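You operate a simulated robot arm through the tools that you are given. There is no shell and no other tool. Be economical: measure what you need, move in short steps, check, and stop when the job is done.

Carry out the task below with a simulated two-armed robot. There is one attempt and no reset: what you move stays moved.

TASK
Cap the white jug, shut the white bottle's flip cap and latch the tool case shut.
Fine: Leave the jug where it stood. Set down upright: jug.

It is judged by the outcome, as a careful person would: the job done as asked, and still so three seconds after it is handed in. It fails if anything else is knocked over, pushed out of place, dropped, spilled or broken. Lids that push on must go on centred and level and be pressed home; caps that screw on are set level and turned clockwise until they are tight.

THE ROBOT
Two 7-joint arms with two-finger parallel grippers on one trunk, on a base that drives. Base frame: it is fixed to the floor where the robot stands at the start and does not move with it; the origin is under the middle of the robot, x ahead of it, y to its left, z up. Readings come in mm, rad, newtons and seconds.
The left shoulder is at the start at [26, 174, 1436], the right one opposite. With the tool pointing down near the work surface each hand reaches from about 100 to 600 mm from the robot's upright axis, wherever it stands, measured 20 degrees to its own side. Places, roughly: case lid [800, 300, 1100]; left case latch [500, 400, 1000]; right case latch [500, 200, 1000]; spot remover bottle flip lid [700, 0, 1200]. Payload 3.6 kg a hand.
The TCP of each hand is the grasp point between the finger pads, 30 mm short of the fingertips. In the tool frame z runs along the fingers and y along their closing line. Largest opening 110 mm; finger width 20, thickness 10; the body of the gripper, 48 by 112 mm, starts 55 mm behind the TCP.
Orientation is that of the tool frame in the base frame, as [roll, pitch, yaw] about the fixed x, y, z axes, in that order (R = Rz(yaw) Ry(pitch) Rx(roll)). With the fingers straight down and closing along the base's y, the tool's x points along the base's -x, its y along +y and its z along -z.

THE INTERFACE
- The arms move only by the tool arm_command. It takes "left_targets", "right_targets" or both (then of equal length, played together; a hand with none holds still); each is a list of rows, each an object (a shift or turn left out is 0, a gripper value left out holds the last) with "turn": the turn, a rotation vector about the base's x, y, z in rad, a list of three; "delta_pos": the shift along the base's x, y, z in mm, a list of three; "grip": the gripper command, from -1 (fully open) to 1 (shut), values between in proportion. In form: [{"turn": [rx, ry, rz], "delta_pos": [tx, ty, tz], "grip": grip}, ...]. A call has 1 to 8 rows; each row shifts and turns the commanded pose from where the row before left it. A row lasts 0.2 s, in which the tool goes at most 50 mm and 0.15 rad; a call with a longer step from one row to the next is refused whole, and so is a gripper value outside its range. Where a pose cannot be reached the arm comes as near as it can. A force on the tool above 60 N (or 10 N above the force at the start of the call, whichever is more), or a blocked arm, ends the call early, and 0.2 s more pass. The fingers move at their own pace (about 153 mm/s each) and stop on an object; they squeeze with about 41 N. The grip force told is the motor's: it shows also when the fingers shut on nothing. Time passes only in rows, and 0.2 s behind the last, so rows that do not move let the fingers close. The reply holds the time, the measured pose of the TCP, the force on the tool along the base axes, the opening and the grip force, in the units named above and with some noise, with the torque about the TCP (base axes, N m) and any sound that the robot's microphone picked up.
- Cameras (640 x 400 px; columns grow to the right, rows downward): "scene" is now at [88.6, 0.4, 1620.7]; the picture's right is [0.10, -1.00, 0.00], its down [-0.60, -0.06, -0.80] and it looks along [0.79, 0.08, -0.60] (base axes); focal length 214 px, centre (320, 200). "left" rides on the left gripper at [72, -17, -103] in its tool frame; the picture's right is [0.23, 0.97, 0.00], its down [-0.76, 0.18, -0.62] and it looks along [-0.61, 0.14, 0.78] (tool axes); focal length 222 px, centre (320, 200). "right" rides on the right gripper at [72, 17, -103] in its tool frame; the picture's right is [-0.23, 0.97, 0.00], its down [-0.76, -0.18, -0.62] and it looks along [-0.61, -0.14, 0.78] (tool axes); focal length 222 px, centre (320, 200). There is no depth. A picture from a camera that has moved, and an enlarged one, comes with that camera's place and axes in the base frame and with its lens. The place of the scene camera against the robot may be out by one fixed shift of up to 25 mm in any direction.
- capture(camera): a new picture of that camera. No time passes.
- lift_body(by): slides the trunk up (or, below 0, down) by that many mm; the arms and the scene camera ride with it, the base frame stays. It gives what a move gives, with no picture.
- steer(legs): drives the robot by 1 to 6 legs, each [ahead, left, turn to the left] in mm, mm and rad, along the robot's own axes; the way and the turn of a leg run together, so that a leg with both is an arc; at most 1500 mm and 3.142 rad a leg. The arms and the cameras ride along, it lands a little off, and it stops where it bumps. It gives what a move gives.
- head_to(pan, tilt): turns the head with the scene camera to pan (to the left, within 1.501 rad either way) and tilt (down, from -0.506 to 1.204), counted from straight ahead of the robot. It gives what a move gives.
- close_up(camera, box): a new picture of the part [left, top, right, bottom] of that camera's present view, enlarged. No time passes.
- close_job(): hands the job in; it is judged then, once.

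Go step by step. Nothing tells you exact positions but the pictures and the camera data: compare them with the known pose of the tool, close in by small moves and look again before you grip or let go. The budget is 120 turns and 108 pictures, counting those below and the enlarged ones. Unless the task says otherwise, let go and move clear before handing in.

The tools are called after "Call:" as a command line: name --argument value ..., lists and objects as JSON in quotes. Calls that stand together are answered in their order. arm_command: Moves the arms, as the interface text tells. Its arguments: {"type":"object","properties":{"left_targets":{"type":"array","items":{"type":"object","properties":{"turn":{"type":"array","items":{"type":"number"}},"delta_pos":{"type":"array","items":{"type":"number"}},"grip":{"type":"number"}}}},"right_targets":{"type":"array","items":{"type":"object","properties":{"turn":{"type":"array","items":{"type":"number"}},"delta_pos":{"type":"array","items":{"type":"number"}},"grip":{"type":"number"}}}}},"required":[]} The other tools are called the same way: lift_body (by) slides the trunk up or down; steer (legs) drives the base; head_to (pan, tilt) turns the head that bears the scene camera; capture (camera) takes a picture; close_up (camera, box) takes an enlarged picture of a part of a camera's view; close_job () hands the job in.

At the start:

```text
t: 0.0
left_tcp_pos: [433.2, 383.9, 1437.7]
left_tcp_rot: [3.141, -0.001, 3.14]
left_ft_force: [0.1, -0.5, -0.3]
left_wrist_torque: [-0.04, 0.04, -0.02]
left_grip_width: 110.1
left_grip_force: 0.0
right_tcp_pos: [346.0, -48.8, 1498.6]
right_tcp_rot: [3.14, 0.0, -3.14]
right_ft_force: [-0.4, -0.2, 0.7]
right_wrist_torque: [0.01, -0.02, 0.03]
right_grip_width: 110.0
right_grip_force: 0.0
trunk travel left (down, up): [-550.0, 213.0]
robot x, y, heading: [2.5, 2.7, -0.003]
head pan, tilt: [0.098, 0.646]
```

scene: 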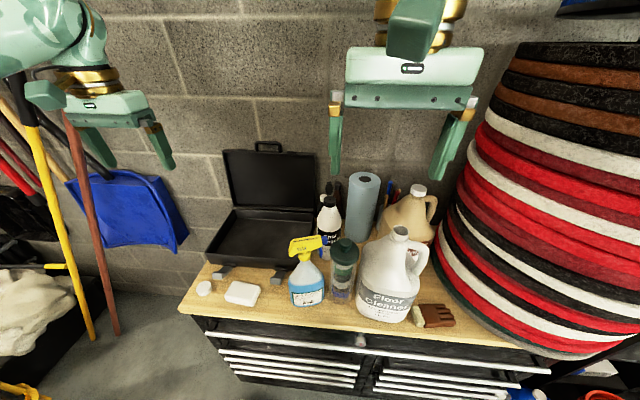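
right: 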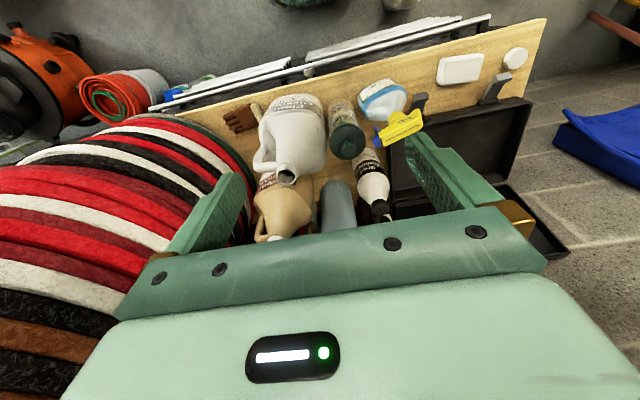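
left: 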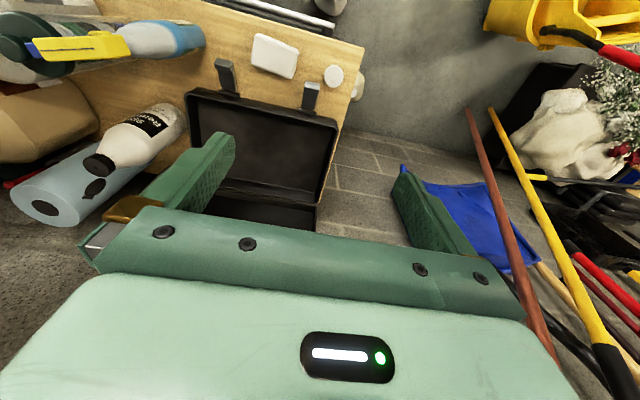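

I see a bench with an open tool case, a spray bottle, a dark bottle, a white jug without a cap, a tan jug, and a white bottle with a flip cap behind. I'll look at it enlarged to find the cap and the latches.

Call:
close_up --camera "scene" --box '[180, 130, 340, 330]'

Call:
close_up --camera "scene" --box '[300, 160, 480, 340]'

Call:
close_up --camera "left" --box '[0, 0, 380, 240]'

Call:
close_up --camera "right" --box '[220, 20, 560, 240]'

```text
2.00 times, centred on (260, 230) of scene
camera zoom: at [88.6, 0.4, 1620.7], right [0.1, -1.0, 0.0], down [-0.6, -0.06, -0.8], along [0.79, 0.08, -0.6], focal length 429 px, centre (440, 140)
```

zoom: 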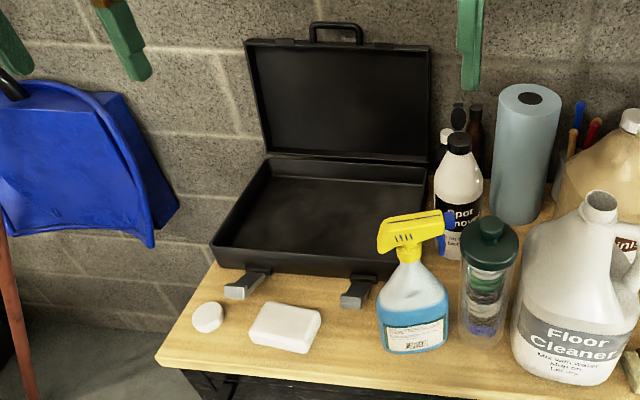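

```text
2.22 times, centred on (390, 250) of scene
camera zoom: at [88.6, 0.4, 1620.7], right [0.1, -1.0, 0.0], down [-0.6, -0.06, -0.8], along [0.79, 0.08, -0.6], focal length 477 px, centre (164, 89)
```

zoom: 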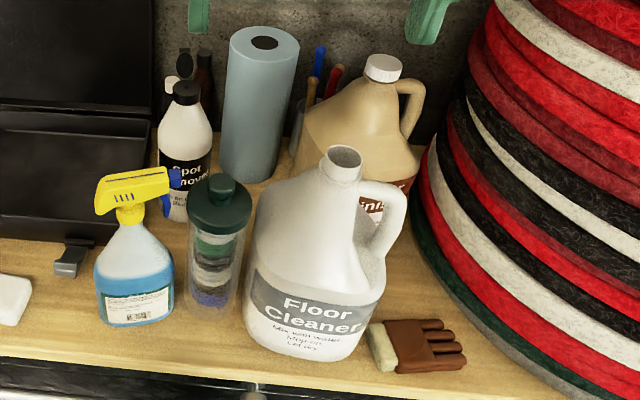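

```text
1.67 times, centred on (190, 120) of left
camera zoom: at [360.5, 368.1, 1542.6], right [-0.23, 0.97, 0.0], down [0.76, 0.18, 0.62], along [0.61, 0.14, -0.78], focal length 370 px, centre (537, 333)
```

zoom: 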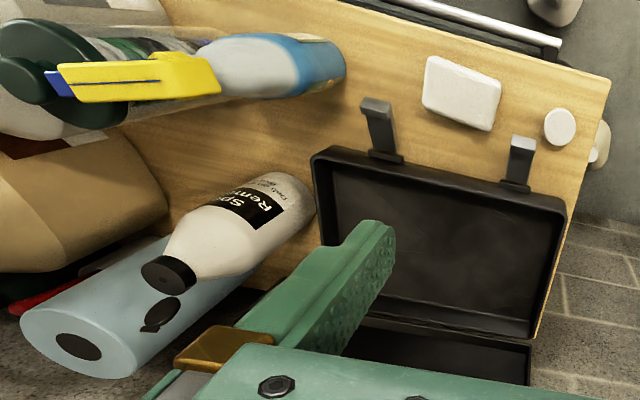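

```text
1.82 times, centred on (390, 130) of right
camera zoom: at [274.1, -30.4, 1602.3], right [0.23, 0.97, 0.0], down [0.76, -0.18, 0.62], along [0.61, -0.14, -0.78], focal length 404 px, centre (193, 327)
```

zoom: 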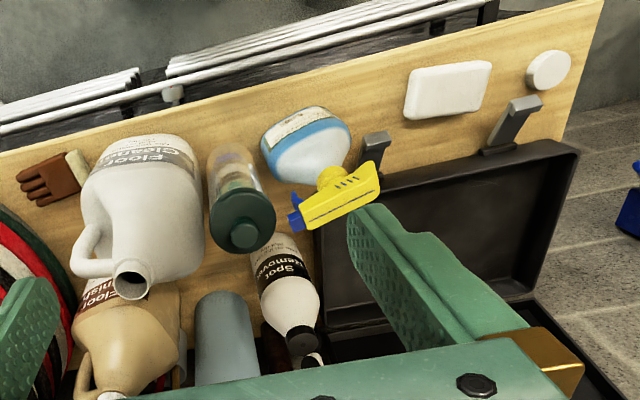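

Call:
arm_command --left_targets '[{"delta_pos": [0, 10, -45]}, {"delta_pos": [0, 10, -45]}, {"delta_pos": [0, 10, -45]}, {"delta_pos": [0, 5, -45]}, {"delta_pos": [0, 0, -45]}, {"delta_pos": [0, 0, -45]}]'

Call:
capture --camera "left"

Call:
capture --camera "scene"

```text
t: 1.4
left_tcp_pos: [435.9, 417.7, 1166.7]
left_tcp_rot: [-3.141, 0.001, -3.141]
left_ft_force: [-0.1, 0.3, -0.3]
left_wrist_torque: [-0.01, 0.02, -0.02]
left_grip_width: 110.0
left_grip_force: 0.2
right_tcp_pos: [345.7, -46.5, 1498.7]
right_tcp_rot: [-3.141, -0.001, 3.14]
right_ft_force: [0.8, -0.1, -0.7]
right_wrist_torque: [0.02, -0.03, 0.03]
right_grip_width: 110.1
right_grip_force: 0.2
trunk travel left (down, up): [-550.0, 213.0]
robot x, y, heading: [1.0, -1.4, -0.0]
head pan, tilt: [0.098, 0.646]
```

```text
100 pictures are left
camera left: at [362.1, 401.3, 1270.4], right [-0.23, 0.97, 0.0], down [0.76, 0.18, 0.62], along [0.61, 0.14, -0.78], focal length 222 px, centre (320, 200)
```

left: 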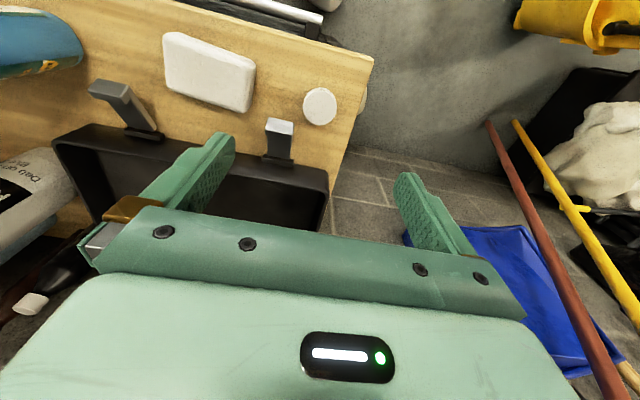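

```text
99 pictures are left
camera scene: at [89.2, 0.8, 1620.6], right [0.1, -1.0, 0.0], down [-0.6, -0.06, -0.8], along [0.79, 0.08, -0.6], focal length 214 px, centre (320, 200)
```

scene: 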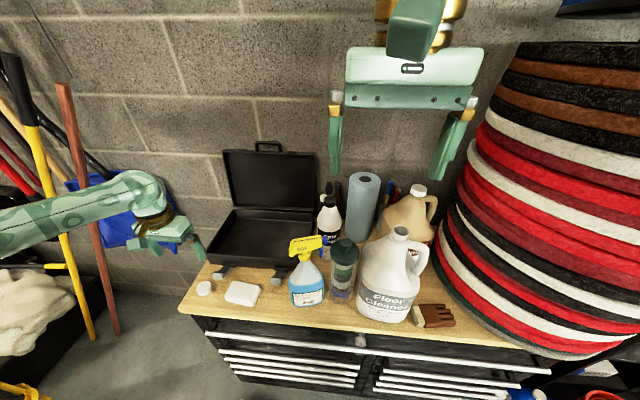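

Call:
arm_command --left_targets '[{"delta_pos": [5, 2, -40], "grip": -0.45}, {"delta_pos": [5, 1, -40]}, {"delta_pos": [4, 0, -40]}, {"delta_pos": [0, 0, -20]}]'

Call:
capture --camera "left"

```text
t: 2.4
left_tcp_pos: [450.2, 423.2, 1029.5]
left_tcp_rot: [-3.141, -0.002, -3.141]
left_ft_force: [-0.6, -0.6, -0.3]
left_wrist_torque: [0.02, 0.03, 0.01]
left_grip_width: 79.5
left_grip_force: 0.1
right_tcp_pos: [346.0, -47.6, 1498.3]
right_tcp_rot: [-3.14, 0.0, 3.142]
right_ft_force: [-0.2, 0.0, 0.2]
right_wrist_torque: [0.01, 0.02, -0.02]
right_grip_width: 110.0
right_grip_force: 0.0
trunk travel left (down, up): [-550.0, 213.0]
robot x, y, heading: [-3.5, 0.2, -0.002]
head pan, tilt: [0.098, 0.646]
```

```text
98 pictures are left
camera left: at [376.3, 406.6, 1132.8], right [-0.23, 0.97, 0.0], down [0.76, 0.18, 0.62], along [0.61, 0.14, -0.78], focal length 222 px, centre (320, 200)
```

left: 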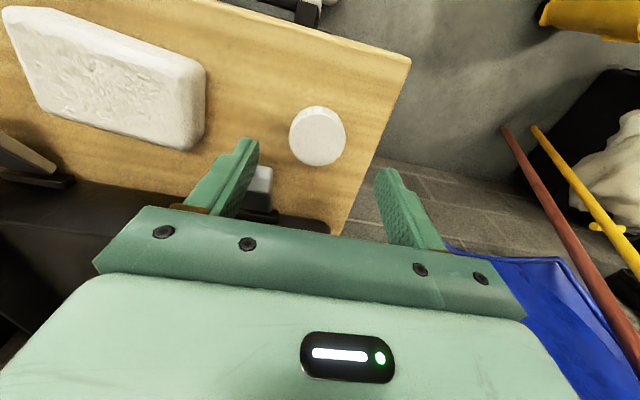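

Call:
close_up --camera "left" --box '[260, 86, 380, 186]'

Call:
close_up --camera "scene" --box '[180, 260, 260, 310]'

Call:
close_up --camera "scene" --box '[380, 175, 440, 250]'

```text
4.00 times, centred on (320, 136) of left
camera zoom: at [376.3, 406.6, 1132.8], right [-0.23, 0.97, 0.0], down [0.76, 0.18, 0.62], along [0.61, 0.14, -0.78], focal length 888 px, centre (320, 456)
```

zoom: 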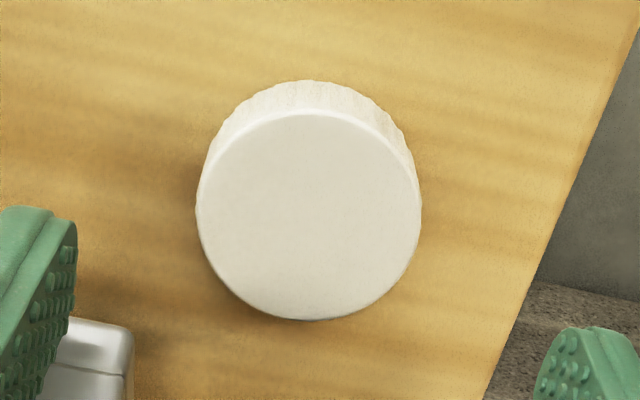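

```text
8.00 times, centred on (220, 285) of scene
camera zoom: at [88.9, 0.6, 1620.6], right [0.1, -1.0, 0.0], down [-0.6, -0.06, -0.8], along [0.79, 0.08, -0.6], focal length 1716 px, centre (1120, -480)
```

zoom: 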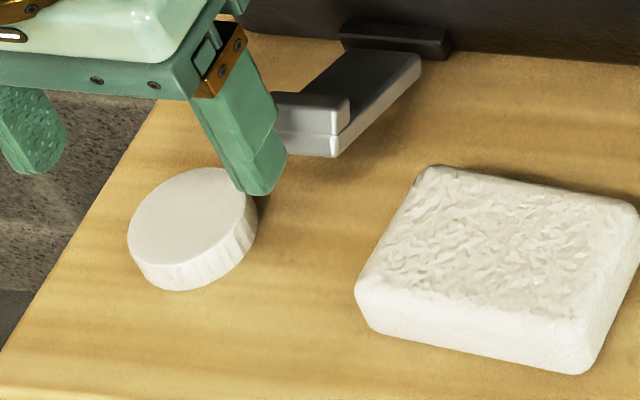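

```text
5.33 times, centred on (410, 212) of scene
camera zoom: at [88.9, 0.6, 1620.6], right [0.1, -1.0, 0.0], down [-0.6, -0.06, -0.8], along [0.79, 0.08, -0.6], focal length 1144 px, centre (-160, 133)
```

zoom: 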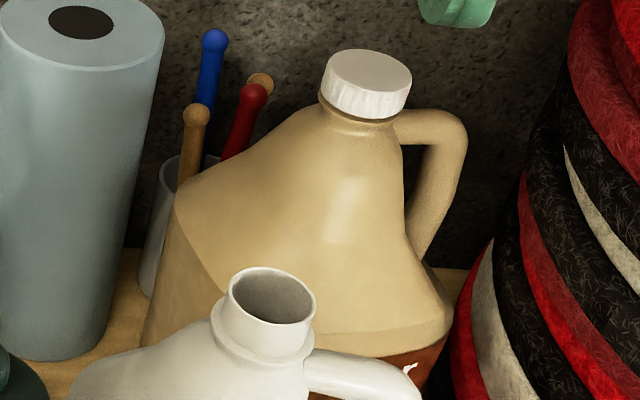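

Call:
arm_command --left_targets '[{"delta_pos": [0, -1.5, -30]}, {"delta_pos": [0, 0, -28]}, {}, {"grip": 1}, {"grip": 1}, {"grip": 1}]'

Call:
capture --camera "left"

Call:
close_up --camera "scene" --box '[180, 260, 260, 310]'

```text
t: 3.0
left_tcp_pos: [446.6, 421.0, 980.5]
left_tcp_rot: [-3.139, 0.004, -3.139]
left_ft_force: [-14.1, -3.9, 18.3]
left_wrist_torque: [0.73, 0.62, 0.55]
left_grip_width: 79.4
left_grip_force: 0.1
right_tcp_pos: [342.7, -49.2, 1498.9]
right_tcp_rot: [3.141, 0.0, -3.141]
right_ft_force: [-0.4, 0.5, 0.1]
right_wrist_torque: [-0.01, 0.04, 0.0]
right_grip_width: 110.0
right_grip_force: 0.0
trunk travel left (down, up): [-550.0, 213.0]
robot x, y, heading: [1.0, -0.3, 0.001]
head pan, tilt: [0.098, 0.646]
stopped in row 3 (left hand): the force on the tool passed its limit at 85 N (the readings are from after the stop); the commanded pose is now the measured one
```

```text
94 pictures are left
camera left: at [373.8, 405.3, 1084.2], right [-0.23, 0.97, 0.0], down [0.76, 0.18, 0.62], along [0.61, 0.14, -0.78], focal length 222 px, centre (320, 200)
```

left: 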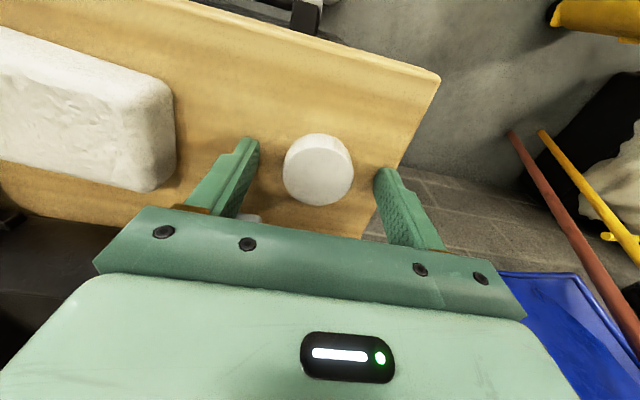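

```text
8.00 times, centred on (220, 285) of scene
camera zoom: at [86.2, -1.0, 1620.8], right [0.1, -1.0, 0.0], down [-0.6, -0.06, -0.8], along [0.8, 0.08, -0.6], focal length 1716 px, centre (1120, -480)
```

zoom: 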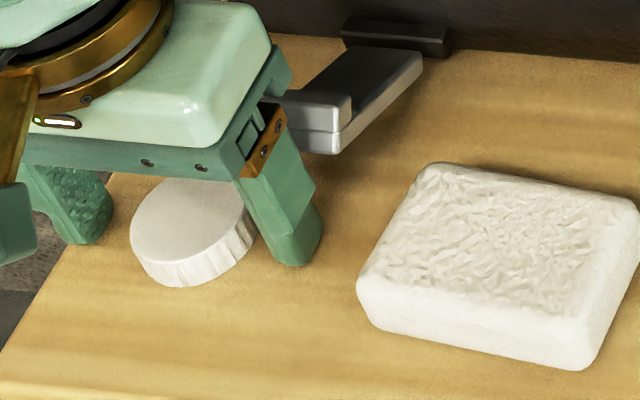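

Contact at TCP z≈980 tells me the bench surface is at z≈950, so the cap is slightly higher and nearer than I computed. I raise 5 mm, shift slightly and grip.

Call:
arm_command --left_targets '[{"delta_pos": [-3, -1.5, 5]}, {}, {"grip": 0.0}, {"grip": 0.3}, {"grip": 1}, {"grip": 1}]'

Call:
capture --camera "left"

```text
t: 4.4
left_tcp_pos: [446.5, 420.6, 982.8]
left_tcp_rot: [-3.141, 0.001, -3.14]
left_ft_force: [-0.8, 0.2, 0.5]
left_wrist_torque: [-0.01, -0.02, 0.0]
left_grip_width: 42.2
left_grip_force: 40.9
right_tcp_pos: [346.0, -47.7, 1498.0]
right_tcp_rot: [3.141, -0.002, -3.14]
right_ft_force: [0.0, -0.1, 0.5]
right_wrist_torque: [-0.02, 0.01, -0.01]
right_grip_width: 110.0
right_grip_force: 0.0
trunk travel left (down, up): [-550.0, 213.0]
robot x, y, heading: [1.5, -3.0, 0.004]
head pan, tilt: [0.098, 0.646]
```

```text
92 pictures are left
camera left: at [372.6, 405.0, 1087.8], right [-0.23, 0.97, 0.0], down [0.76, 0.18, 0.62], along [0.61, 0.14, -0.78], focal length 222 px, centre (320, 200)
```

left: 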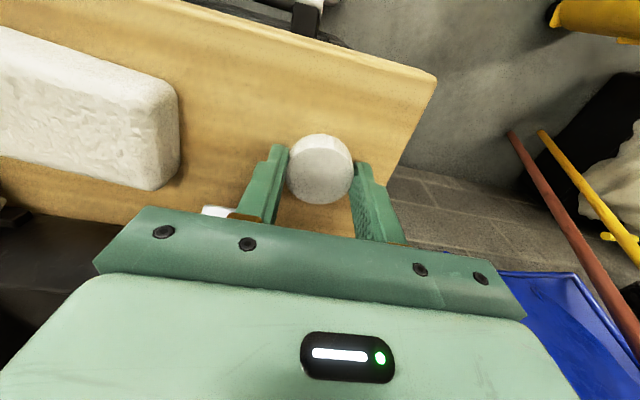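

Call:
arm_command --left_targets '[{"delta_pos": [0, 0, 20]}, {"delta_pos": [0, 0, 50]}, {"delta_pos": [0, 0, 50]}, {"delta_pos": [0, 0, 50]}, {"delta_pos": [0, 0, 50]}, {"delta_pos": [0, 0, 50]}, {"delta_pos": [0, 0, 50]}, {"delta_pos": [0, 0, 50]}]' --right_targets '[{}, {"delta_pos": [-10, -25, -10]}, {"delta_pos": [-10, -25, -10]}, {"delta_pos": [-10, -25, -10]}, {"delta_pos": [-8, -25, -10]}, {"delta_pos": [-8, -25, -8]}, {"delta_pos": [0, -25, 0]}, {}]'

Call:
capture --camera "right"

Call:
capture --camera "left"

Call:
capture --camera "scene"

```text
t: 6.2
left_tcp_pos: [449.1, 421.8, 1353.2]
left_tcp_rot: [-3.14, 0.001, -3.14]
left_ft_force: [-1.5, -0.2, -0.4]
left_wrist_torque: [0.01, -0.06, -0.01]
left_grip_width: 41.8
left_grip_force: 40.9
right_tcp_pos: [298.5, -198.8, 1449.6]
right_tcp_rot: [-3.141, -0.001, -3.139]
right_ft_force: [0.4, 0.1, 0.3]
right_wrist_torque: [0.0, 0.03, 0.01]
right_grip_width: 110.0
right_grip_force: 0.0
trunk travel left (down, up): [-550.0, 213.0]
robot x, y, heading: [-1.5, 1.0, 0.004]
head pan, tilt: [0.098, 0.646]
```

```text
91 pictures are left
camera right: at [228.3, -181.2, 1552.7], right [0.23, 0.97, 0.0], down [0.76, -0.18, 0.62], along [0.61, -0.14, -0.78], focal length 222 px, centre (320, 200)
```

right: 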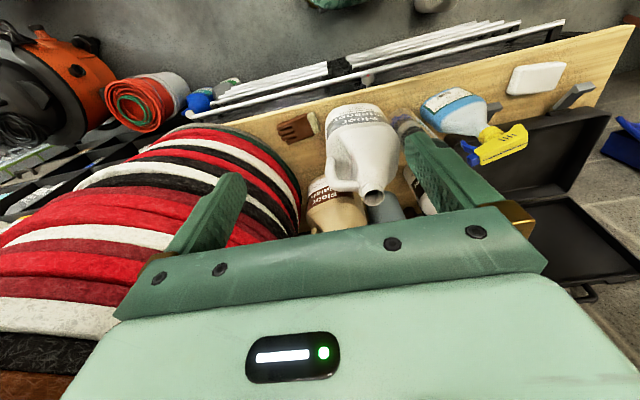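

```text
90 pictures are left
camera left: at [376.5, 405.4, 1458.2], right [-0.23, 0.97, 0.0], down [0.76, 0.18, 0.62], along [0.61, 0.14, -0.78], focal length 222 px, centre (320, 200)
```

left: 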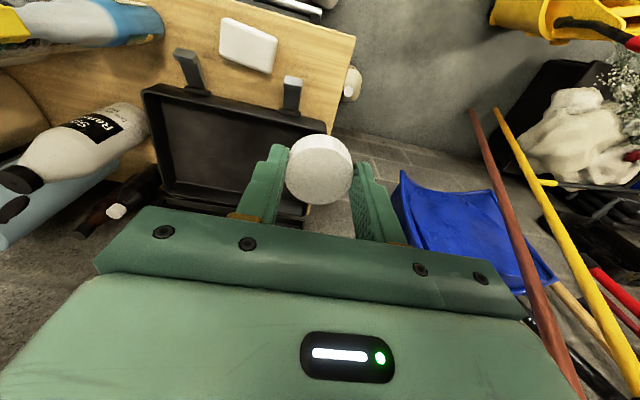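

```text
89 pictures are left
camera scene: at [88.6, 0.3, 1620.7], right [0.1, -0.99, 0.0], down [-0.6, -0.06, -0.8], along [0.79, 0.08, -0.6], focal length 214 px, centre (320, 200)
```

scene: 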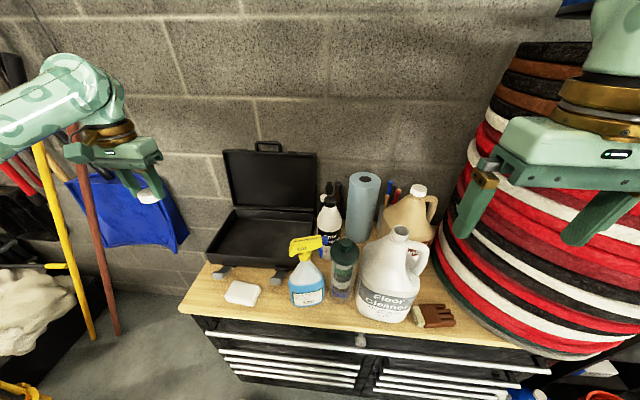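

Call:
arm_command --left_targets '[{"delta_pos": [0, -48, 5]}, {"delta_pos": [0, -48, 5]}, {"delta_pos": [0, -48, 0]}, {"delta_pos": [0, -48, 0]}, {"delta_pos": [0, -48, 0]}, {"delta_pos": [0, -48, 0]}, {"delta_pos": [0, -48, 0]}, {"delta_pos": [0, -48, 0]}]' --right_targets '[{"delta_pos": [-10, -20, 0]}, {"delta_pos": [-10, -20, 0]}, {"delta_pos": [-10, -20, 0]}, {}, {}, {}, {}, {}]'

Call:
arm_command --left_targets '[{"delta_pos": [6, -46, 0], "turn": [0, 0, 0.12]}, {"delta_pos": [6, -46, 0], "turn": [0, 0, 0.12]}, {"delta_pos": [6, -46, 0], "turn": [0, 0, 0.12]}, {"delta_pos": [6, -40, 0], "turn": [0, 0, 0.12]}, {"delta_pos": [6, 0, 0], "turn": [0, 0, 0.12]}]'

Call:
capture --camera "left"

Call:
capture --camera "right"

Call:
capture --camera "scene"

```text
t: 8.0
left_tcp_pos: [445.4, 30.8, 1365.2]
left_tcp_rot: [-3.141, 0.001, -3.14]
left_ft_force: [1.0, 0.2, 0.9]
left_wrist_torque: [0.01, 0.01, -0.04]
left_grip_width: 42.1
left_grip_force: 40.4
right_tcp_pos: [268.9, -260.8, 1447.9]
right_tcp_rot: [3.14, -0.003, -3.139]
right_ft_force: [0.3, -0.1, -0.1]
right_wrist_torque: [-0.01, 0.0, -0.01]
right_grip_width: 110.1
right_grip_force: 0.2
trunk travel left (down, up): [-550.0, 213.0]
robot x, y, heading: [-1.8, 1.3, 0.003]
head pan, tilt: [0.098, 0.646]
```

```text
t: 9.2
left_tcp_pos: [472.2, -129.7, 1362.1]
left_tcp_rot: [-3.138, 0.0, -2.537]
left_ft_force: [-0.7, 0.2, 0.2]
left_wrist_torque: [-0.01, 0.03, -0.02]
left_grip_width: 41.9
left_grip_force: 41.0
left hand out of reach, approached as far as the arm can: row 4, 5
right_tcp_pos: [269.9, -255.9, 1449.5]
right_tcp_rot: [-3.14, -0.002, -3.14]
right_ft_force: [0.2, 1.3, -0.4]
right_wrist_torque: [-0.02, 0.03, -0.02]
right_grip_width: 110.2
right_grip_force: 0.1
trunk travel left (down, up): [-550.0, 213.0]
robot x, y, heading: [3.0, -1.5, -0.002]
head pan, tilt: [0.098, 0.646]
```

```text
88 pictures are left
camera left: at [421.9, -183.5, 1467.1], right [-0.74, 0.67, 0.0], down [0.52, 0.58, 0.62], along [0.42, 0.46, -0.78], focal length 222 px, centre (320, 200)
```

left: 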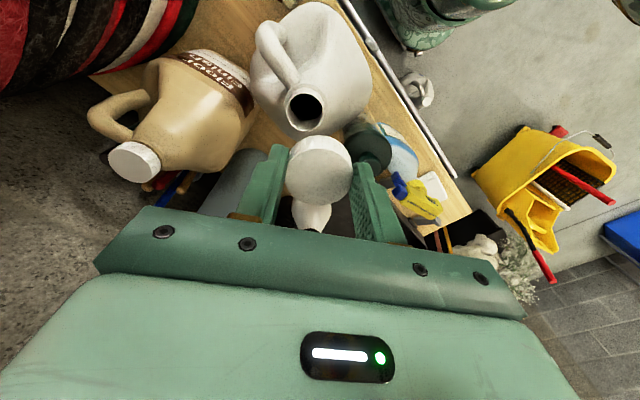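

```text
87 pictures are left
camera right: at [198.9, -238.8, 1552.8], right [0.23, 0.97, 0.0], down [0.76, -0.18, 0.62], along [0.61, -0.14, -0.78], focal length 222 px, centre (320, 200)
```

right: 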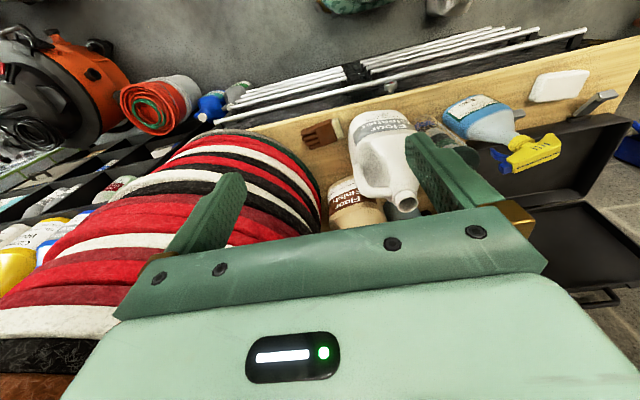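

```text
86 pictures are left
camera scene: at [89.3, 2.1, 1620.6], right [0.1, -0.99, 0.0], down [-0.6, -0.06, -0.8], along [0.79, 0.08, -0.6], focal length 214 px, centre (320, 200)
```

scene: 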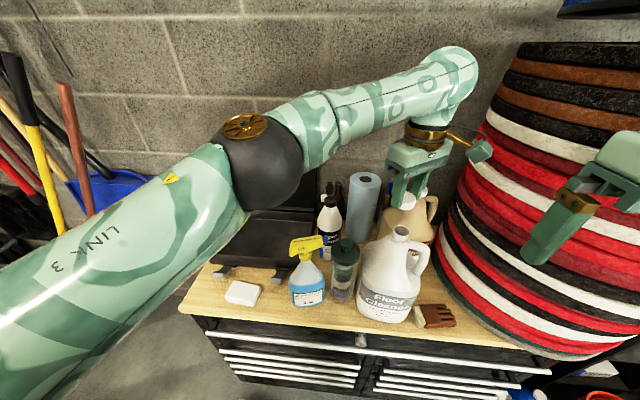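

Call:
arm_command --left_targets '[{"delta_pos": [0, 47, 0]}, {"delta_pos": [0, 47, 0]}, {"delta_pos": [0, 47, 0]}, {"delta_pos": [0, 47, 0]}]' --right_targets '[{"delta_pos": [-20, 20, 0]}, {"delta_pos": [-20, 20, 0]}, {"delta_pos": [-20, 20, 0]}, {"delta_pos": [-10, 20, 0]}]'

Call:
steer --legs '[[0, -200, 0]]'

Call:
capture --camera "left"

Call:
capture --camera "scene"

```text
t: 10.2
left_tcp_pos: [472.8, 62.6, 1361.3]
left_tcp_rot: [-3.138, -0.002, -2.539]
left_ft_force: [0.6, 0.5, 0.3]
left_wrist_torque: [-0.04, -0.01, -0.03]
left_grip_width: 41.6
left_grip_force: 40.9
right_tcp_pos: [202.0, -172.7, 1451.5]
right_tcp_rot: [-3.138, -0.003, 3.14]
right_ft_force: [0.6, 0.3, -0.2]
right_wrist_torque: [-0.02, 0.01, -0.01]
right_grip_width: 109.9
right_grip_force: 0.0
trunk travel left (down, up): [-550.0, 213.0]
robot x, y, heading: [-0.0, 0.2, -0.002]
head pan, tilt: [0.098, 0.646]
```

```text
t: 11.8
left_tcp_pos: [471.4, -142.7, 1360.9]
left_tcp_rot: [-3.14, 0.001, -2.541]
left_ft_force: [-1.0, -1.2, 0.0]
left_wrist_torque: [0.0, 0.04, 0.0]
left_grip_width: 42.0
left_grip_force: 41.2
right_tcp_pos: [200.0, -378.4, 1450.0]
right_tcp_rot: [3.141, -0.001, 3.141]
right_ft_force: [0.5, 0.2, -0.4]
right_wrist_torque: [-0.01, 0.0, 0.01]
right_grip_width: 110.1
right_grip_force: 0.1
trunk travel left (down, up): [-550.0, 213.0]
robot x, y, heading: [-1.5, -197.7, -0.002]
head pan, tilt: [0.098, 0.646]
```

```text
85 pictures are left
camera left: at [421.8, -197.3, 1465.9], right [-0.74, 0.68, 0.0], down [0.53, 0.58, 0.62], along [0.42, 0.46, -0.78], focal length 222 px, centre (320, 200)
```

left: 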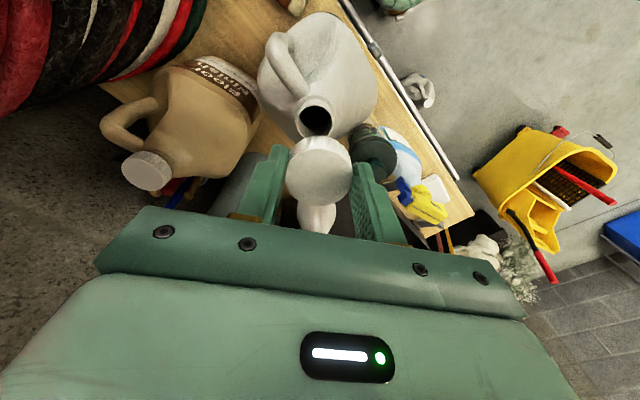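

```text
84 pictures are left
camera scene: at [88.7, -199.8, 1620.7], right [0.1, -1.0, 0.0], down [-0.6, -0.06, -0.8], along [0.79, 0.08, -0.6], focal length 214 px, centre (320, 200)
```

scene: 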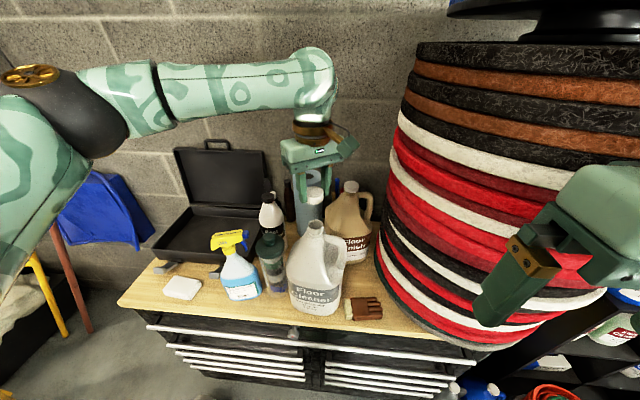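

Call:
arm_command --left_targets '[{"delta_pos": [2, -2, -25]}, {"delta_pos": [2, -1.5, -25]}, {}]'

Call:
close_up --camera "left" --box '[240, 70, 400, 210]'

Call:
close_up --camera "scene" --box '[260, 130, 380, 250]'

```text
t: 12.6
left_tcp_pos: [477.5, -147.1, 1313.1]
left_tcp_rot: [3.141, 0.001, -2.544]
left_ft_force: [-0.1, -0.1, -0.4]
left_wrist_torque: [0.0, 0.01, -0.01]
left_grip_width: 41.9
left_grip_force: 41.1
right_tcp_pos: [200.2, -378.6, 1450.1]
right_tcp_rot: [3.141, -0.002, 3.14]
right_ft_force: [0.0, 0.7, 0.1]
right_wrist_torque: [-0.02, 0.01, 0.01]
right_grip_width: 110.1
right_grip_force: 0.0
trunk travel left (down, up): [-550.0, 213.0]
robot x, y, heading: [-0.8, -202.2, -0.006]
head pan, tilt: [0.098, 0.646]
```

```text
2.86 times, centred on (320, 140) of left
camera zoom: at [425.7, -200.9, 1417.0], right [-0.74, 0.68, 0.0], down [0.53, 0.58, 0.62], along [0.42, 0.46, -0.78], focal length 635 px, centre (320, 371)
```

zoom: 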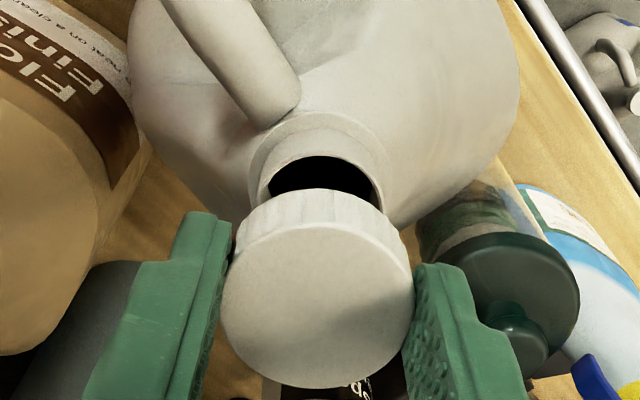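

```text
3.33 times, centred on (320, 190) of scene
camera zoom: at [88.2, -200.7, 1620.7], right [0.1, -1.0, 0.0], down [-0.6, -0.06, -0.8], along [0.8, 0.08, -0.6], focal length 715 px, centre (320, 233)
```

zoom: 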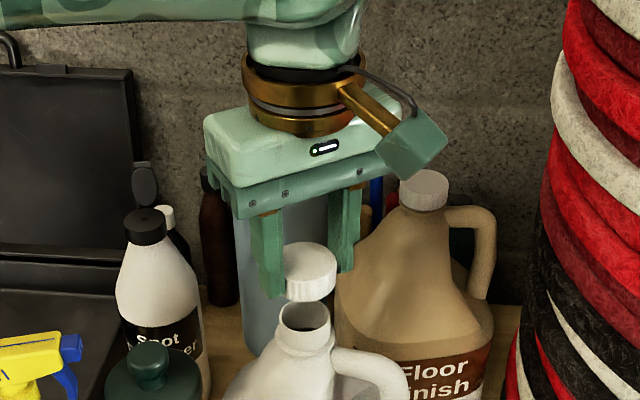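

Call:
close_up --camera "scene" --box '[295, 160, 345, 210]'

Call:
capture --camera "right"

```text
8.00 times, centred on (320, 185) of scene
camera zoom: at [88.2, -200.7, 1620.7], right [0.1, -1.0, 0.0], down [-0.6, -0.06, -0.8], along [0.8, 0.08, -0.6], focal length 1716 px, centre (320, 320)
```

zoom: 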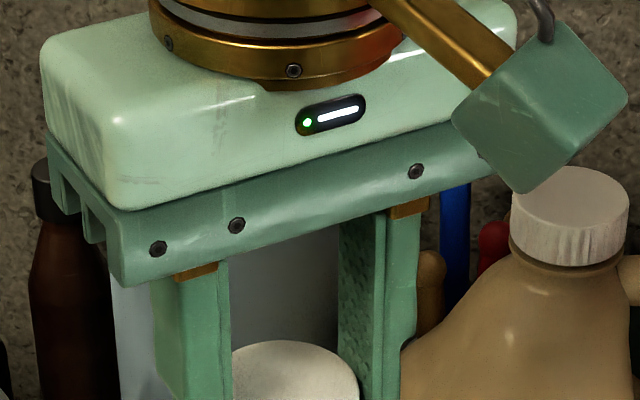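

```text
80 pictures are left
camera right: at [128.7, -360.7, 1555.1], right [0.23, 0.97, 0.0], down [0.76, -0.18, 0.62], along [0.61, -0.14, -0.78], focal length 222 px, centre (320, 200)
```

right: 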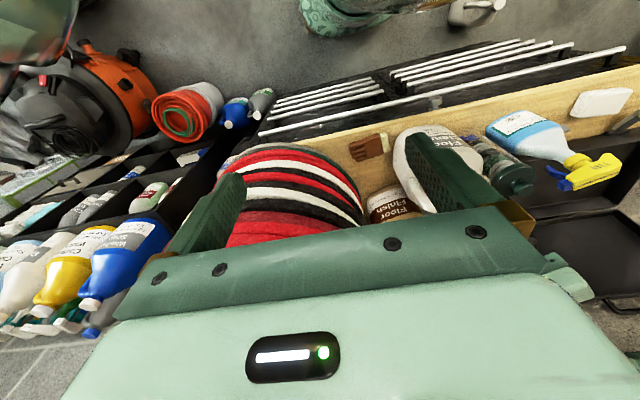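

Call:
close_up --camera "scene" --box '[292, 190, 348, 226]'

```text
11.11 times, centred on (320, 208) of scene
camera zoom: at [88.2, -200.7, 1620.7], right [0.1, -1.0, 0.0], down [-0.6, -0.06, -0.8], along [0.8, 0.08, -0.6], focal length 2383 px, centre (320, 111)
```

zoom: 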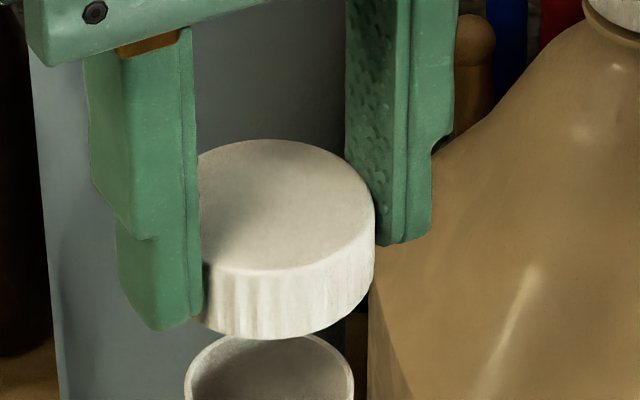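

Call:
arm_command --left_targets '[{"delta_pos": [0.5, 1.5, -10]}, {"delta_pos": [0, 0, -10]}, {}]'

Call:
close_up --camera "left" --box '[260, 100, 380, 200]'

Call:
close_up --camera "scene" --box '[292, 195, 348, 231]'

```text
t: 13.4
left_tcp_pos: [478.2, -144.2, 1293.0]
left_tcp_rot: [-3.139, 0.001, -2.541]
left_ft_force: [0.5, 0.1, -0.5]
left_wrist_torque: [-0.02, -0.03, -0.02]
left_grip_width: 41.7
left_grip_force: 41.0
right_tcp_pos: [201.0, -377.9, 1450.5]
right_tcp_rot: [-3.141, -0.003, 3.139]
right_ft_force: [0.7, 0.4, 0.5]
right_wrist_torque: [0.01, 0.02, -0.04]
right_grip_width: 109.9
right_grip_force: 0.0
trunk travel left (down, up): [-550.0, 213.0]
robot x, y, heading: [-1.4, -199.4, 0.003]
head pan, tilt: [0.098, 0.646]
```

```text
4.00 times, centred on (320, 150) of left
camera zoom: at [426.4, -199.5, 1396.3], right [-0.74, 0.68, 0.0], down [0.53, 0.58, 0.62], along [0.42, 0.46, -0.78], focal length 888 px, centre (320, 400)
```

zoom: 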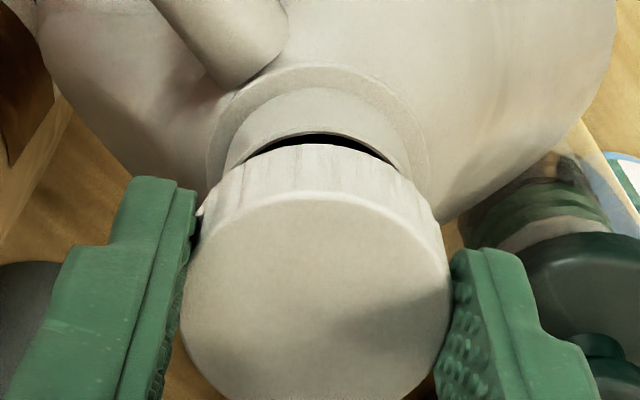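

```text
11.11 times, centred on (320, 213) of scene
camera zoom: at [88.6, -200.1, 1620.7], right [0.1, -1.0, 0.0], down [-0.6, -0.06, -0.8], along [0.79, 0.08, -0.6], focal length 2383 px, centre (320, 56)
```

zoom: 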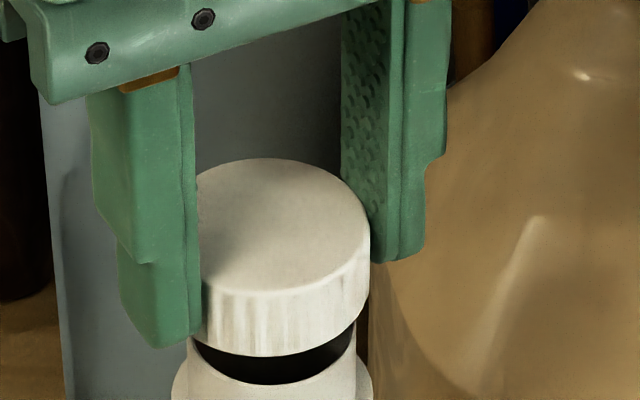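

Call:
arm_command --left_targets '[{"delta_pos": [-0.3, 0.3, -5]}, {"delta_pos": [0, 0, -4]}, {"delta_pos": [0, 0, -3]}, {}]'

Call:
close_up --camera "left" --box '[260, 100, 380, 200]'

Call:
close_up --camera "scene" --box '[292, 195, 348, 231]'

```text
t: 14.4
left_tcp_pos: [476.5, -145.2, 1281.0]
left_tcp_rot: [-3.137, 0.001, -2.541]
left_ft_force: [1.2, 1.3, 9.6]
left_wrist_torque: [-0.06, 0.04, 0.02]
left_grip_width: 41.7
left_grip_force: 40.7
right_tcp_pos: [200.5, -376.6, 1451.4]
right_tcp_rot: [-3.14, 0.0, 3.14]
right_ft_force: [-0.3, -0.5, -0.2]
right_wrist_torque: [0.0, 0.01, 0.02]
right_grip_width: 109.8
right_grip_force: 0.0
trunk travel left (down, up): [-550.0, 213.0]
robot x, y, heading: [-0.7, -197.8, -0.004]
head pan, tilt: [0.098, 0.646]
```

```text
4.00 times, centred on (320, 150) of left
camera zoom: at [425.7, -200.0, 1384.6], right [-0.74, 0.68, 0.0], down [0.53, 0.58, 0.62], along [0.42, 0.46, -0.78], focal length 888 px, centre (320, 400)
```

zoom: 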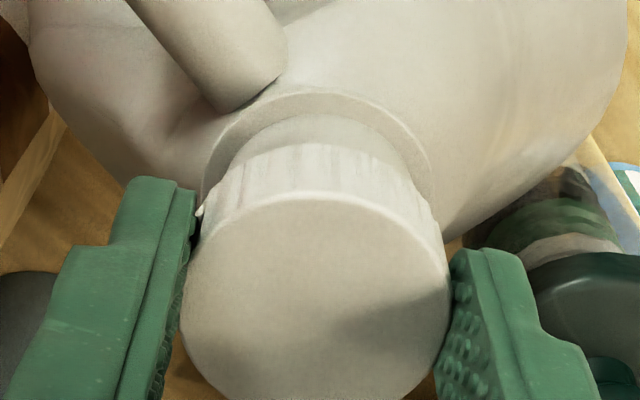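

```text
11.11 times, centred on (320, 213) of scene
camera zoom: at [88.1, -200.1, 1620.8], right [0.1, -1.0, 0.0], down [-0.6, -0.06, -0.8], along [0.8, 0.08, -0.6], focal length 2383 px, centre (320, 56)
```

zoom: 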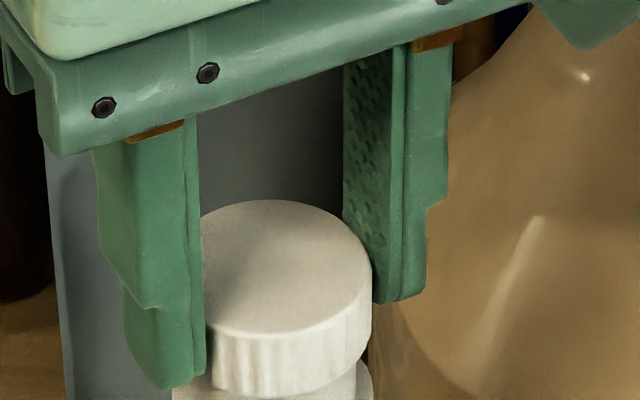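

Call:
arm_command --left_targets '[{"turn": [0, 0, -0.14], "delta_pos": [0, 0, -0.5]}, {"turn": [0, 0, -0.14], "delta_pos": [0, 0, -0.4]}, {"turn": [0, 0, -0.14], "delta_pos": [0, 0, -0.2]}, {"turn": [0, 0, -0.14], "delta_pos": [0, 0, -0.2]}, {"turn": [0, 0, -0.14], "delta_pos": [0, 0, -0.2]}, {"turn": [0, 0, -0.14], "delta_pos": [0, 0, -0.2]}, {"turn": [0, 0, -0.14], "delta_pos": [0, 0, -0.2]}, {"turn": [0, 0, -0.14], "delta_pos": [0, 0, -0.2]}]'

Call:
close_up --camera "scene" --box '[272, 185, 368, 255]'

```text
t: 16.2
left_tcp_pos: [476.5, -144.2, 1277.7]
left_tcp_rot: [-3.14, 0.002, 2.621]
left_ft_force: [-0.6, 3.1, -0.3]
left_wrist_torque: [0.09, 0.02, 0.03]
left_grip_width: 41.9
left_grip_force: 40.7
right_tcp_pos: [199.6, -376.9, 1450.6]
right_tcp_rot: [-3.14, -0.003, 3.14]
right_ft_force: [-1.2, 0.0, -0.7]
right_wrist_torque: [0.03, 0.04, 0.01]
right_grip_width: 110.1
right_grip_force: 0.0
trunk travel left (down, up): [-550.0, 213.0]
robot x, y, heading: [-1.9, -196.3, -0.001]
head pan, tilt: [0.098, 0.646]
```

```text
5.71 times, centred on (320, 220) of scene
camera zoom: at [88.4, -199.2, 1620.7], right [0.1, -1.0, 0.0], down [-0.6, -0.06, -0.8], along [0.8, 0.08, -0.6], focal length 1226 px, centre (320, 86)
```

zoom: 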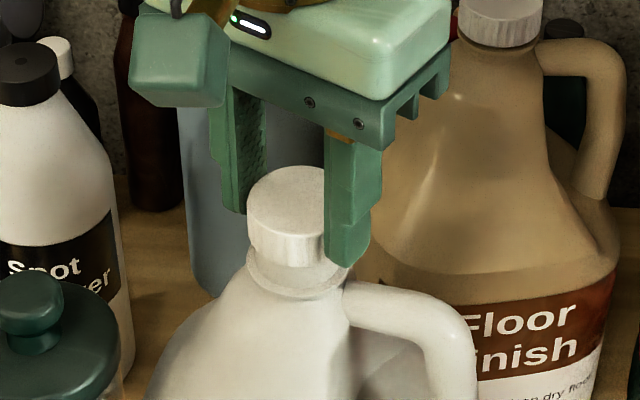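

Call:
arm_command --left_targets '[{"turn": [0, 0, -0.14], "delta_pos": [0, 0, -0.5]}, {"turn": [0, 0, -0.14], "delta_pos": [0, 0, -0.3]}, {"turn": [0, 0, -0.14], "delta_pos": [0, 0, -0.3]}, {"turn": [0, 0, -0.14], "delta_pos": [0, 0, -0.3]}, {"turn": [0, 0, -0.14], "delta_pos": [0, 0, -0.3]}, {"turn": [0, 0, -0.14], "delta_pos": [0, 0, -0.3]}, {"turn": [0, 0, -0.14], "delta_pos": [0, 0, -0.3]}, {"turn": [0, 0, -0.14], "delta_pos": [0, 0, -0.3]}]'

Call:
close_up --camera "scene" --box '[272, 185, 368, 255]'

```text
t: 18.0
left_tcp_pos: [479.2, -144.0, 1274.1]
left_tcp_rot: [-3.141, 0.001, 1.499]
left_ft_force: [1.7, 2.9, 0.3]
left_wrist_torque: [0.1, -0.06, 0.01]
left_grip_width: 42.2
left_grip_force: 40.9
right_tcp_pos: [201.1, -377.0, 1450.7]
right_tcp_rot: [-3.14, -0.003, 3.14]
right_ft_force: [0.2, -0.3, 0.5]
right_wrist_torque: [0.01, -0.01, 0.01]
right_grip_width: 110.1
right_grip_force: 0.1
trunk travel left (down, up): [-550.0, 213.0]
robot x, y, heading: [-1.6, -202.3, -0.003]
head pan, tilt: [0.098, 0.646]
```

```text
5.71 times, centred on (320, 220) of scene
camera zoom: at [89.0, -199.4, 1620.6], right [0.1, -1.0, 0.0], down [-0.6, -0.06, -0.8], along [0.79, 0.08, -0.6], focal length 1226 px, centre (320, 86)
```

zoom: 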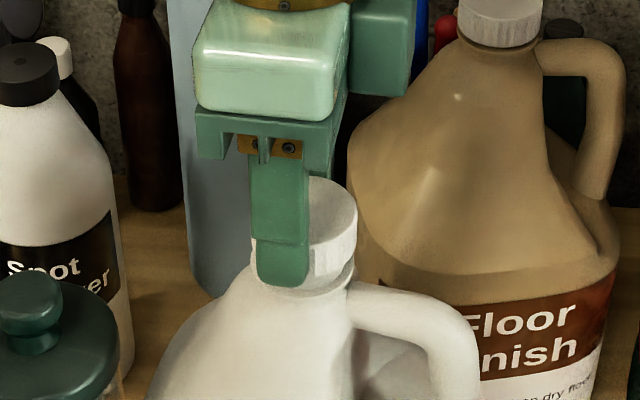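

Call:
arm_command --left_targets '[{"turn": [0, 0, -0.14], "delta_pos": [0, 0, -0.3]}, {"turn": [0, 0, -0.14], "delta_pos": [0, 0, -0.3]}, {"turn": [0, 0, -0.14], "delta_pos": [0, 0, -0.3]}, {"turn": [0, 0, -0.14], "delta_pos": [0, 0, -0.3]}, {"turn": [0, 0, -0.14], "delta_pos": [0, 0, -0.3]}, {"turn": [0, 0, -0.14], "delta_pos": [0, 0, -0.3]}]'

Call:
close_up --camera "scene" --box '[272, 185, 368, 255]'

```text
t: 19.4
left_tcp_pos: [478.4, -144.7, 1272.4]
left_tcp_rot: [-3.14, 0.001, 0.661]
left_ft_force: [3.7, 0.1, 0.7]
left_wrist_torque: [0.01, -0.12, 0.01]
left_grip_width: 41.8
left_grip_force: 41.4
right_tcp_pos: [201.0, -378.9, 1452.6]
right_tcp_rot: [3.141, -0.002, 3.141]
right_ft_force: [-0.4, 0.0, 0.4]
right_wrist_torque: [0.0, 0.01, 0.01]
right_grip_width: 110.1
right_grip_force: 0.1
trunk travel left (down, up): [-550.0, 213.0]
robot x, y, heading: [0.7, -202.1, -0.007]
head pan, tilt: [0.098, 0.646]
```

```text
5.71 times, centred on (320, 220) of scene
camera zoom: at [89.4, -200.1, 1620.6], right [0.1, -1.0, 0.0], down [-0.6, -0.06, -0.8], along [0.79, 0.08, -0.6], focal length 1226 px, centre (320, 86)
```

zoom: 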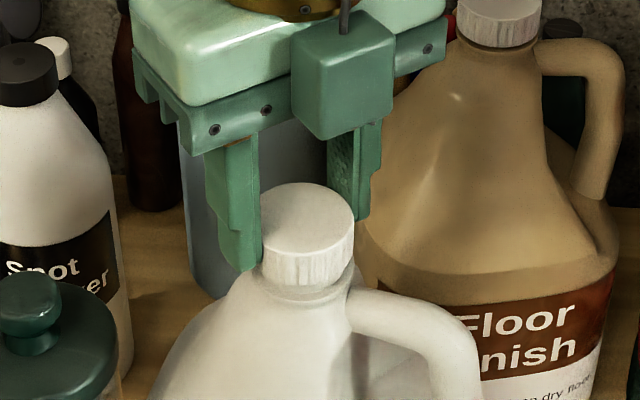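

Call:
arm_command --left_targets '[{"turn": [0, 0, -0.14], "delta_pos": [0, 0, -0.3]}, {"turn": [0, 0, -0.14], "delta_pos": [0, 0, -0.3]}, {"turn": [0, 0, -0.14], "delta_pos": [0, 0, -0.3]}, {"turn": [0, 0, -0.14], "delta_pos": [0, 0, -0.2]}, {"turn": [0, 0, -0.14], "delta_pos": [0, 0, -0.2]}, {"turn": [0, 0, -0.14], "delta_pos": [0, 0, -0.2]}]'

Call:
close_up --camera "scene" --box '[272, 185, 368, 255]'

```text
t: 20.8
left_tcp_pos: [477.0, -146.9, 1270.7]
left_tcp_rot: [-3.14, 0.002, -0.18]
left_ft_force: [3.1, -0.8, 1.4]
left_wrist_torque: [-0.04, -0.08, 0.02]
left_grip_width: 41.8
left_grip_force: 41.3
right_tcp_pos: [200.4, -378.9, 1451.0]
right_tcp_rot: [-3.141, 0.0, 3.139]
right_ft_force: [-0.4, 0.5, 0.3]
right_wrist_torque: [0.01, 0.01, 0.02]
right_grip_width: 110.1
right_grip_force: 0.1
trunk travel left (down, up): [-550.0, 213.0]
robot x, y, heading: [0.8, -198.6, -0.003]
head pan, tilt: [0.098, 0.646]
```

```text
5.71 times, centred on (320, 220) of scene
camera zoom: at [89.3, -200.6, 1620.6], right [0.1, -1.0, 0.0], down [-0.6, -0.06, -0.8], along [0.79, 0.08, -0.6], focal length 1226 px, centre (320, 86)
```

zoom: 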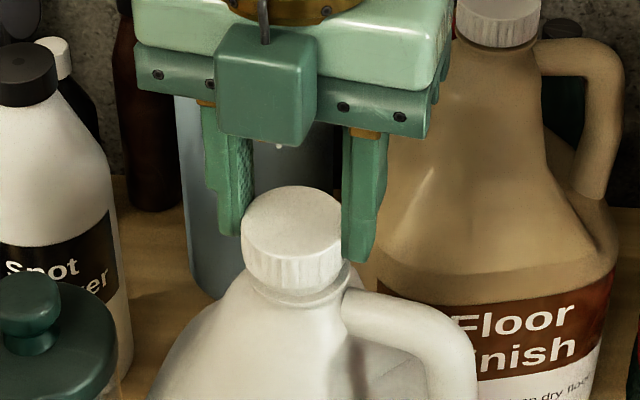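

Call:
arm_command --left_targets '[{"turn": [0, 0, -0.14], "delta_pos": [0, 0, -0.2]}, {"turn": [0, 0, -0.14], "delta_pos": [0, 0, -0.2]}, {"turn": [0, 0, -0.14], "delta_pos": [0, 0, -0.2]}, {"turn": [0, 0, -0.14], "delta_pos": [0, 0, -0.2]}, {"turn": [0, 0, -0.14], "delta_pos": [0, 0, -0.2]}, {"turn": [0, 0, -0.14], "delta_pos": [0, 0, -0.2]}, {"turn": [0, 0, -0.14], "delta_pos": [0, 0, -0.2]}]'

Call:
close_up --camera "scene" --box '[272, 185, 368, 255]'

```text
t: 22.4
left_tcp_pos: [478.3, -146.6, 1270.3]
left_tcp_rot: [-3.14, 0.001, -1.161]
left_ft_force: [0.1, -2.9, -0.3]
left_wrist_torque: [-0.18, 0.17, 0.02]
left_grip_width: 41.9
left_grip_force: 41.4
right_tcp_pos: [201.1, -379.0, 1451.5]
right_tcp_rot: [-3.141, -0.001, 3.141]
right_ft_force: [0.1, 0.8, 0.0]
right_wrist_torque: [0.02, 0.04, -0.01]
right_grip_width: 109.9
right_grip_force: 0.1
trunk travel left (down, up): [-550.0, 213.0]
robot x, y, heading: [-1.1, -197.4, 0.001]
head pan, tilt: [0.098, 0.646]
```

```text
5.71 times, centred on (320, 220) of scene
camera zoom: at [88.8, -200.9, 1620.7], right [0.1, -1.0, 0.0], down [-0.6, -0.06, -0.8], along [0.79, 0.08, -0.6], focal length 1226 px, centre (320, 86)
```

zoom: 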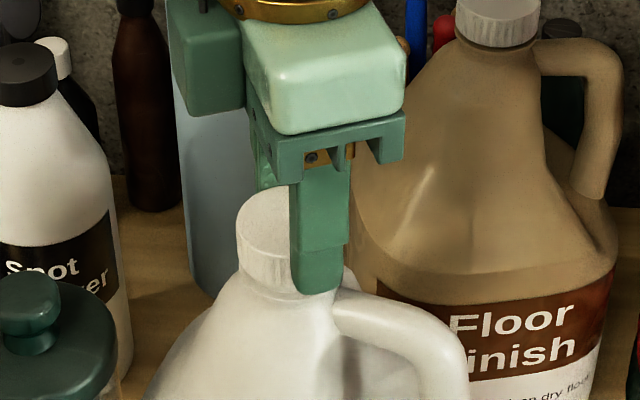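

Call:
close_up --camera "scene" --box '[240, 180, 400, 330]'

Call:
capture --camera "left"

```text
2.67 times, centred on (320, 255) of scene
camera zoom: at [88.8, -200.9, 1620.7], right [0.1, -1.0, 0.0], down [-0.6, -0.06, -0.8], along [0.79, 0.08, -0.6], focal length 572 px, centre (320, 53)
```

zoom: 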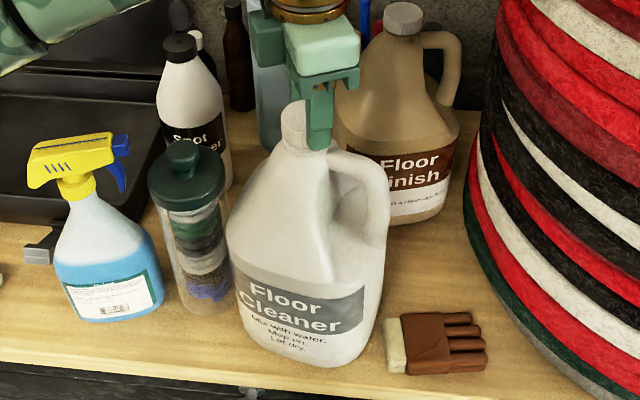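

```text
68 pictures are left
camera left: at [521.0, -205.8, 1374.3], right [-0.8, -0.6, 0.0], down [-0.47, 0.63, 0.62], along [-0.37, 0.5, -0.78], focal length 222 px, centre (320, 200)
```

left: 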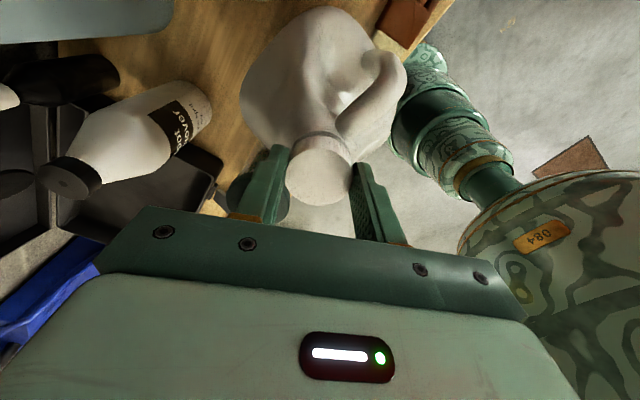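

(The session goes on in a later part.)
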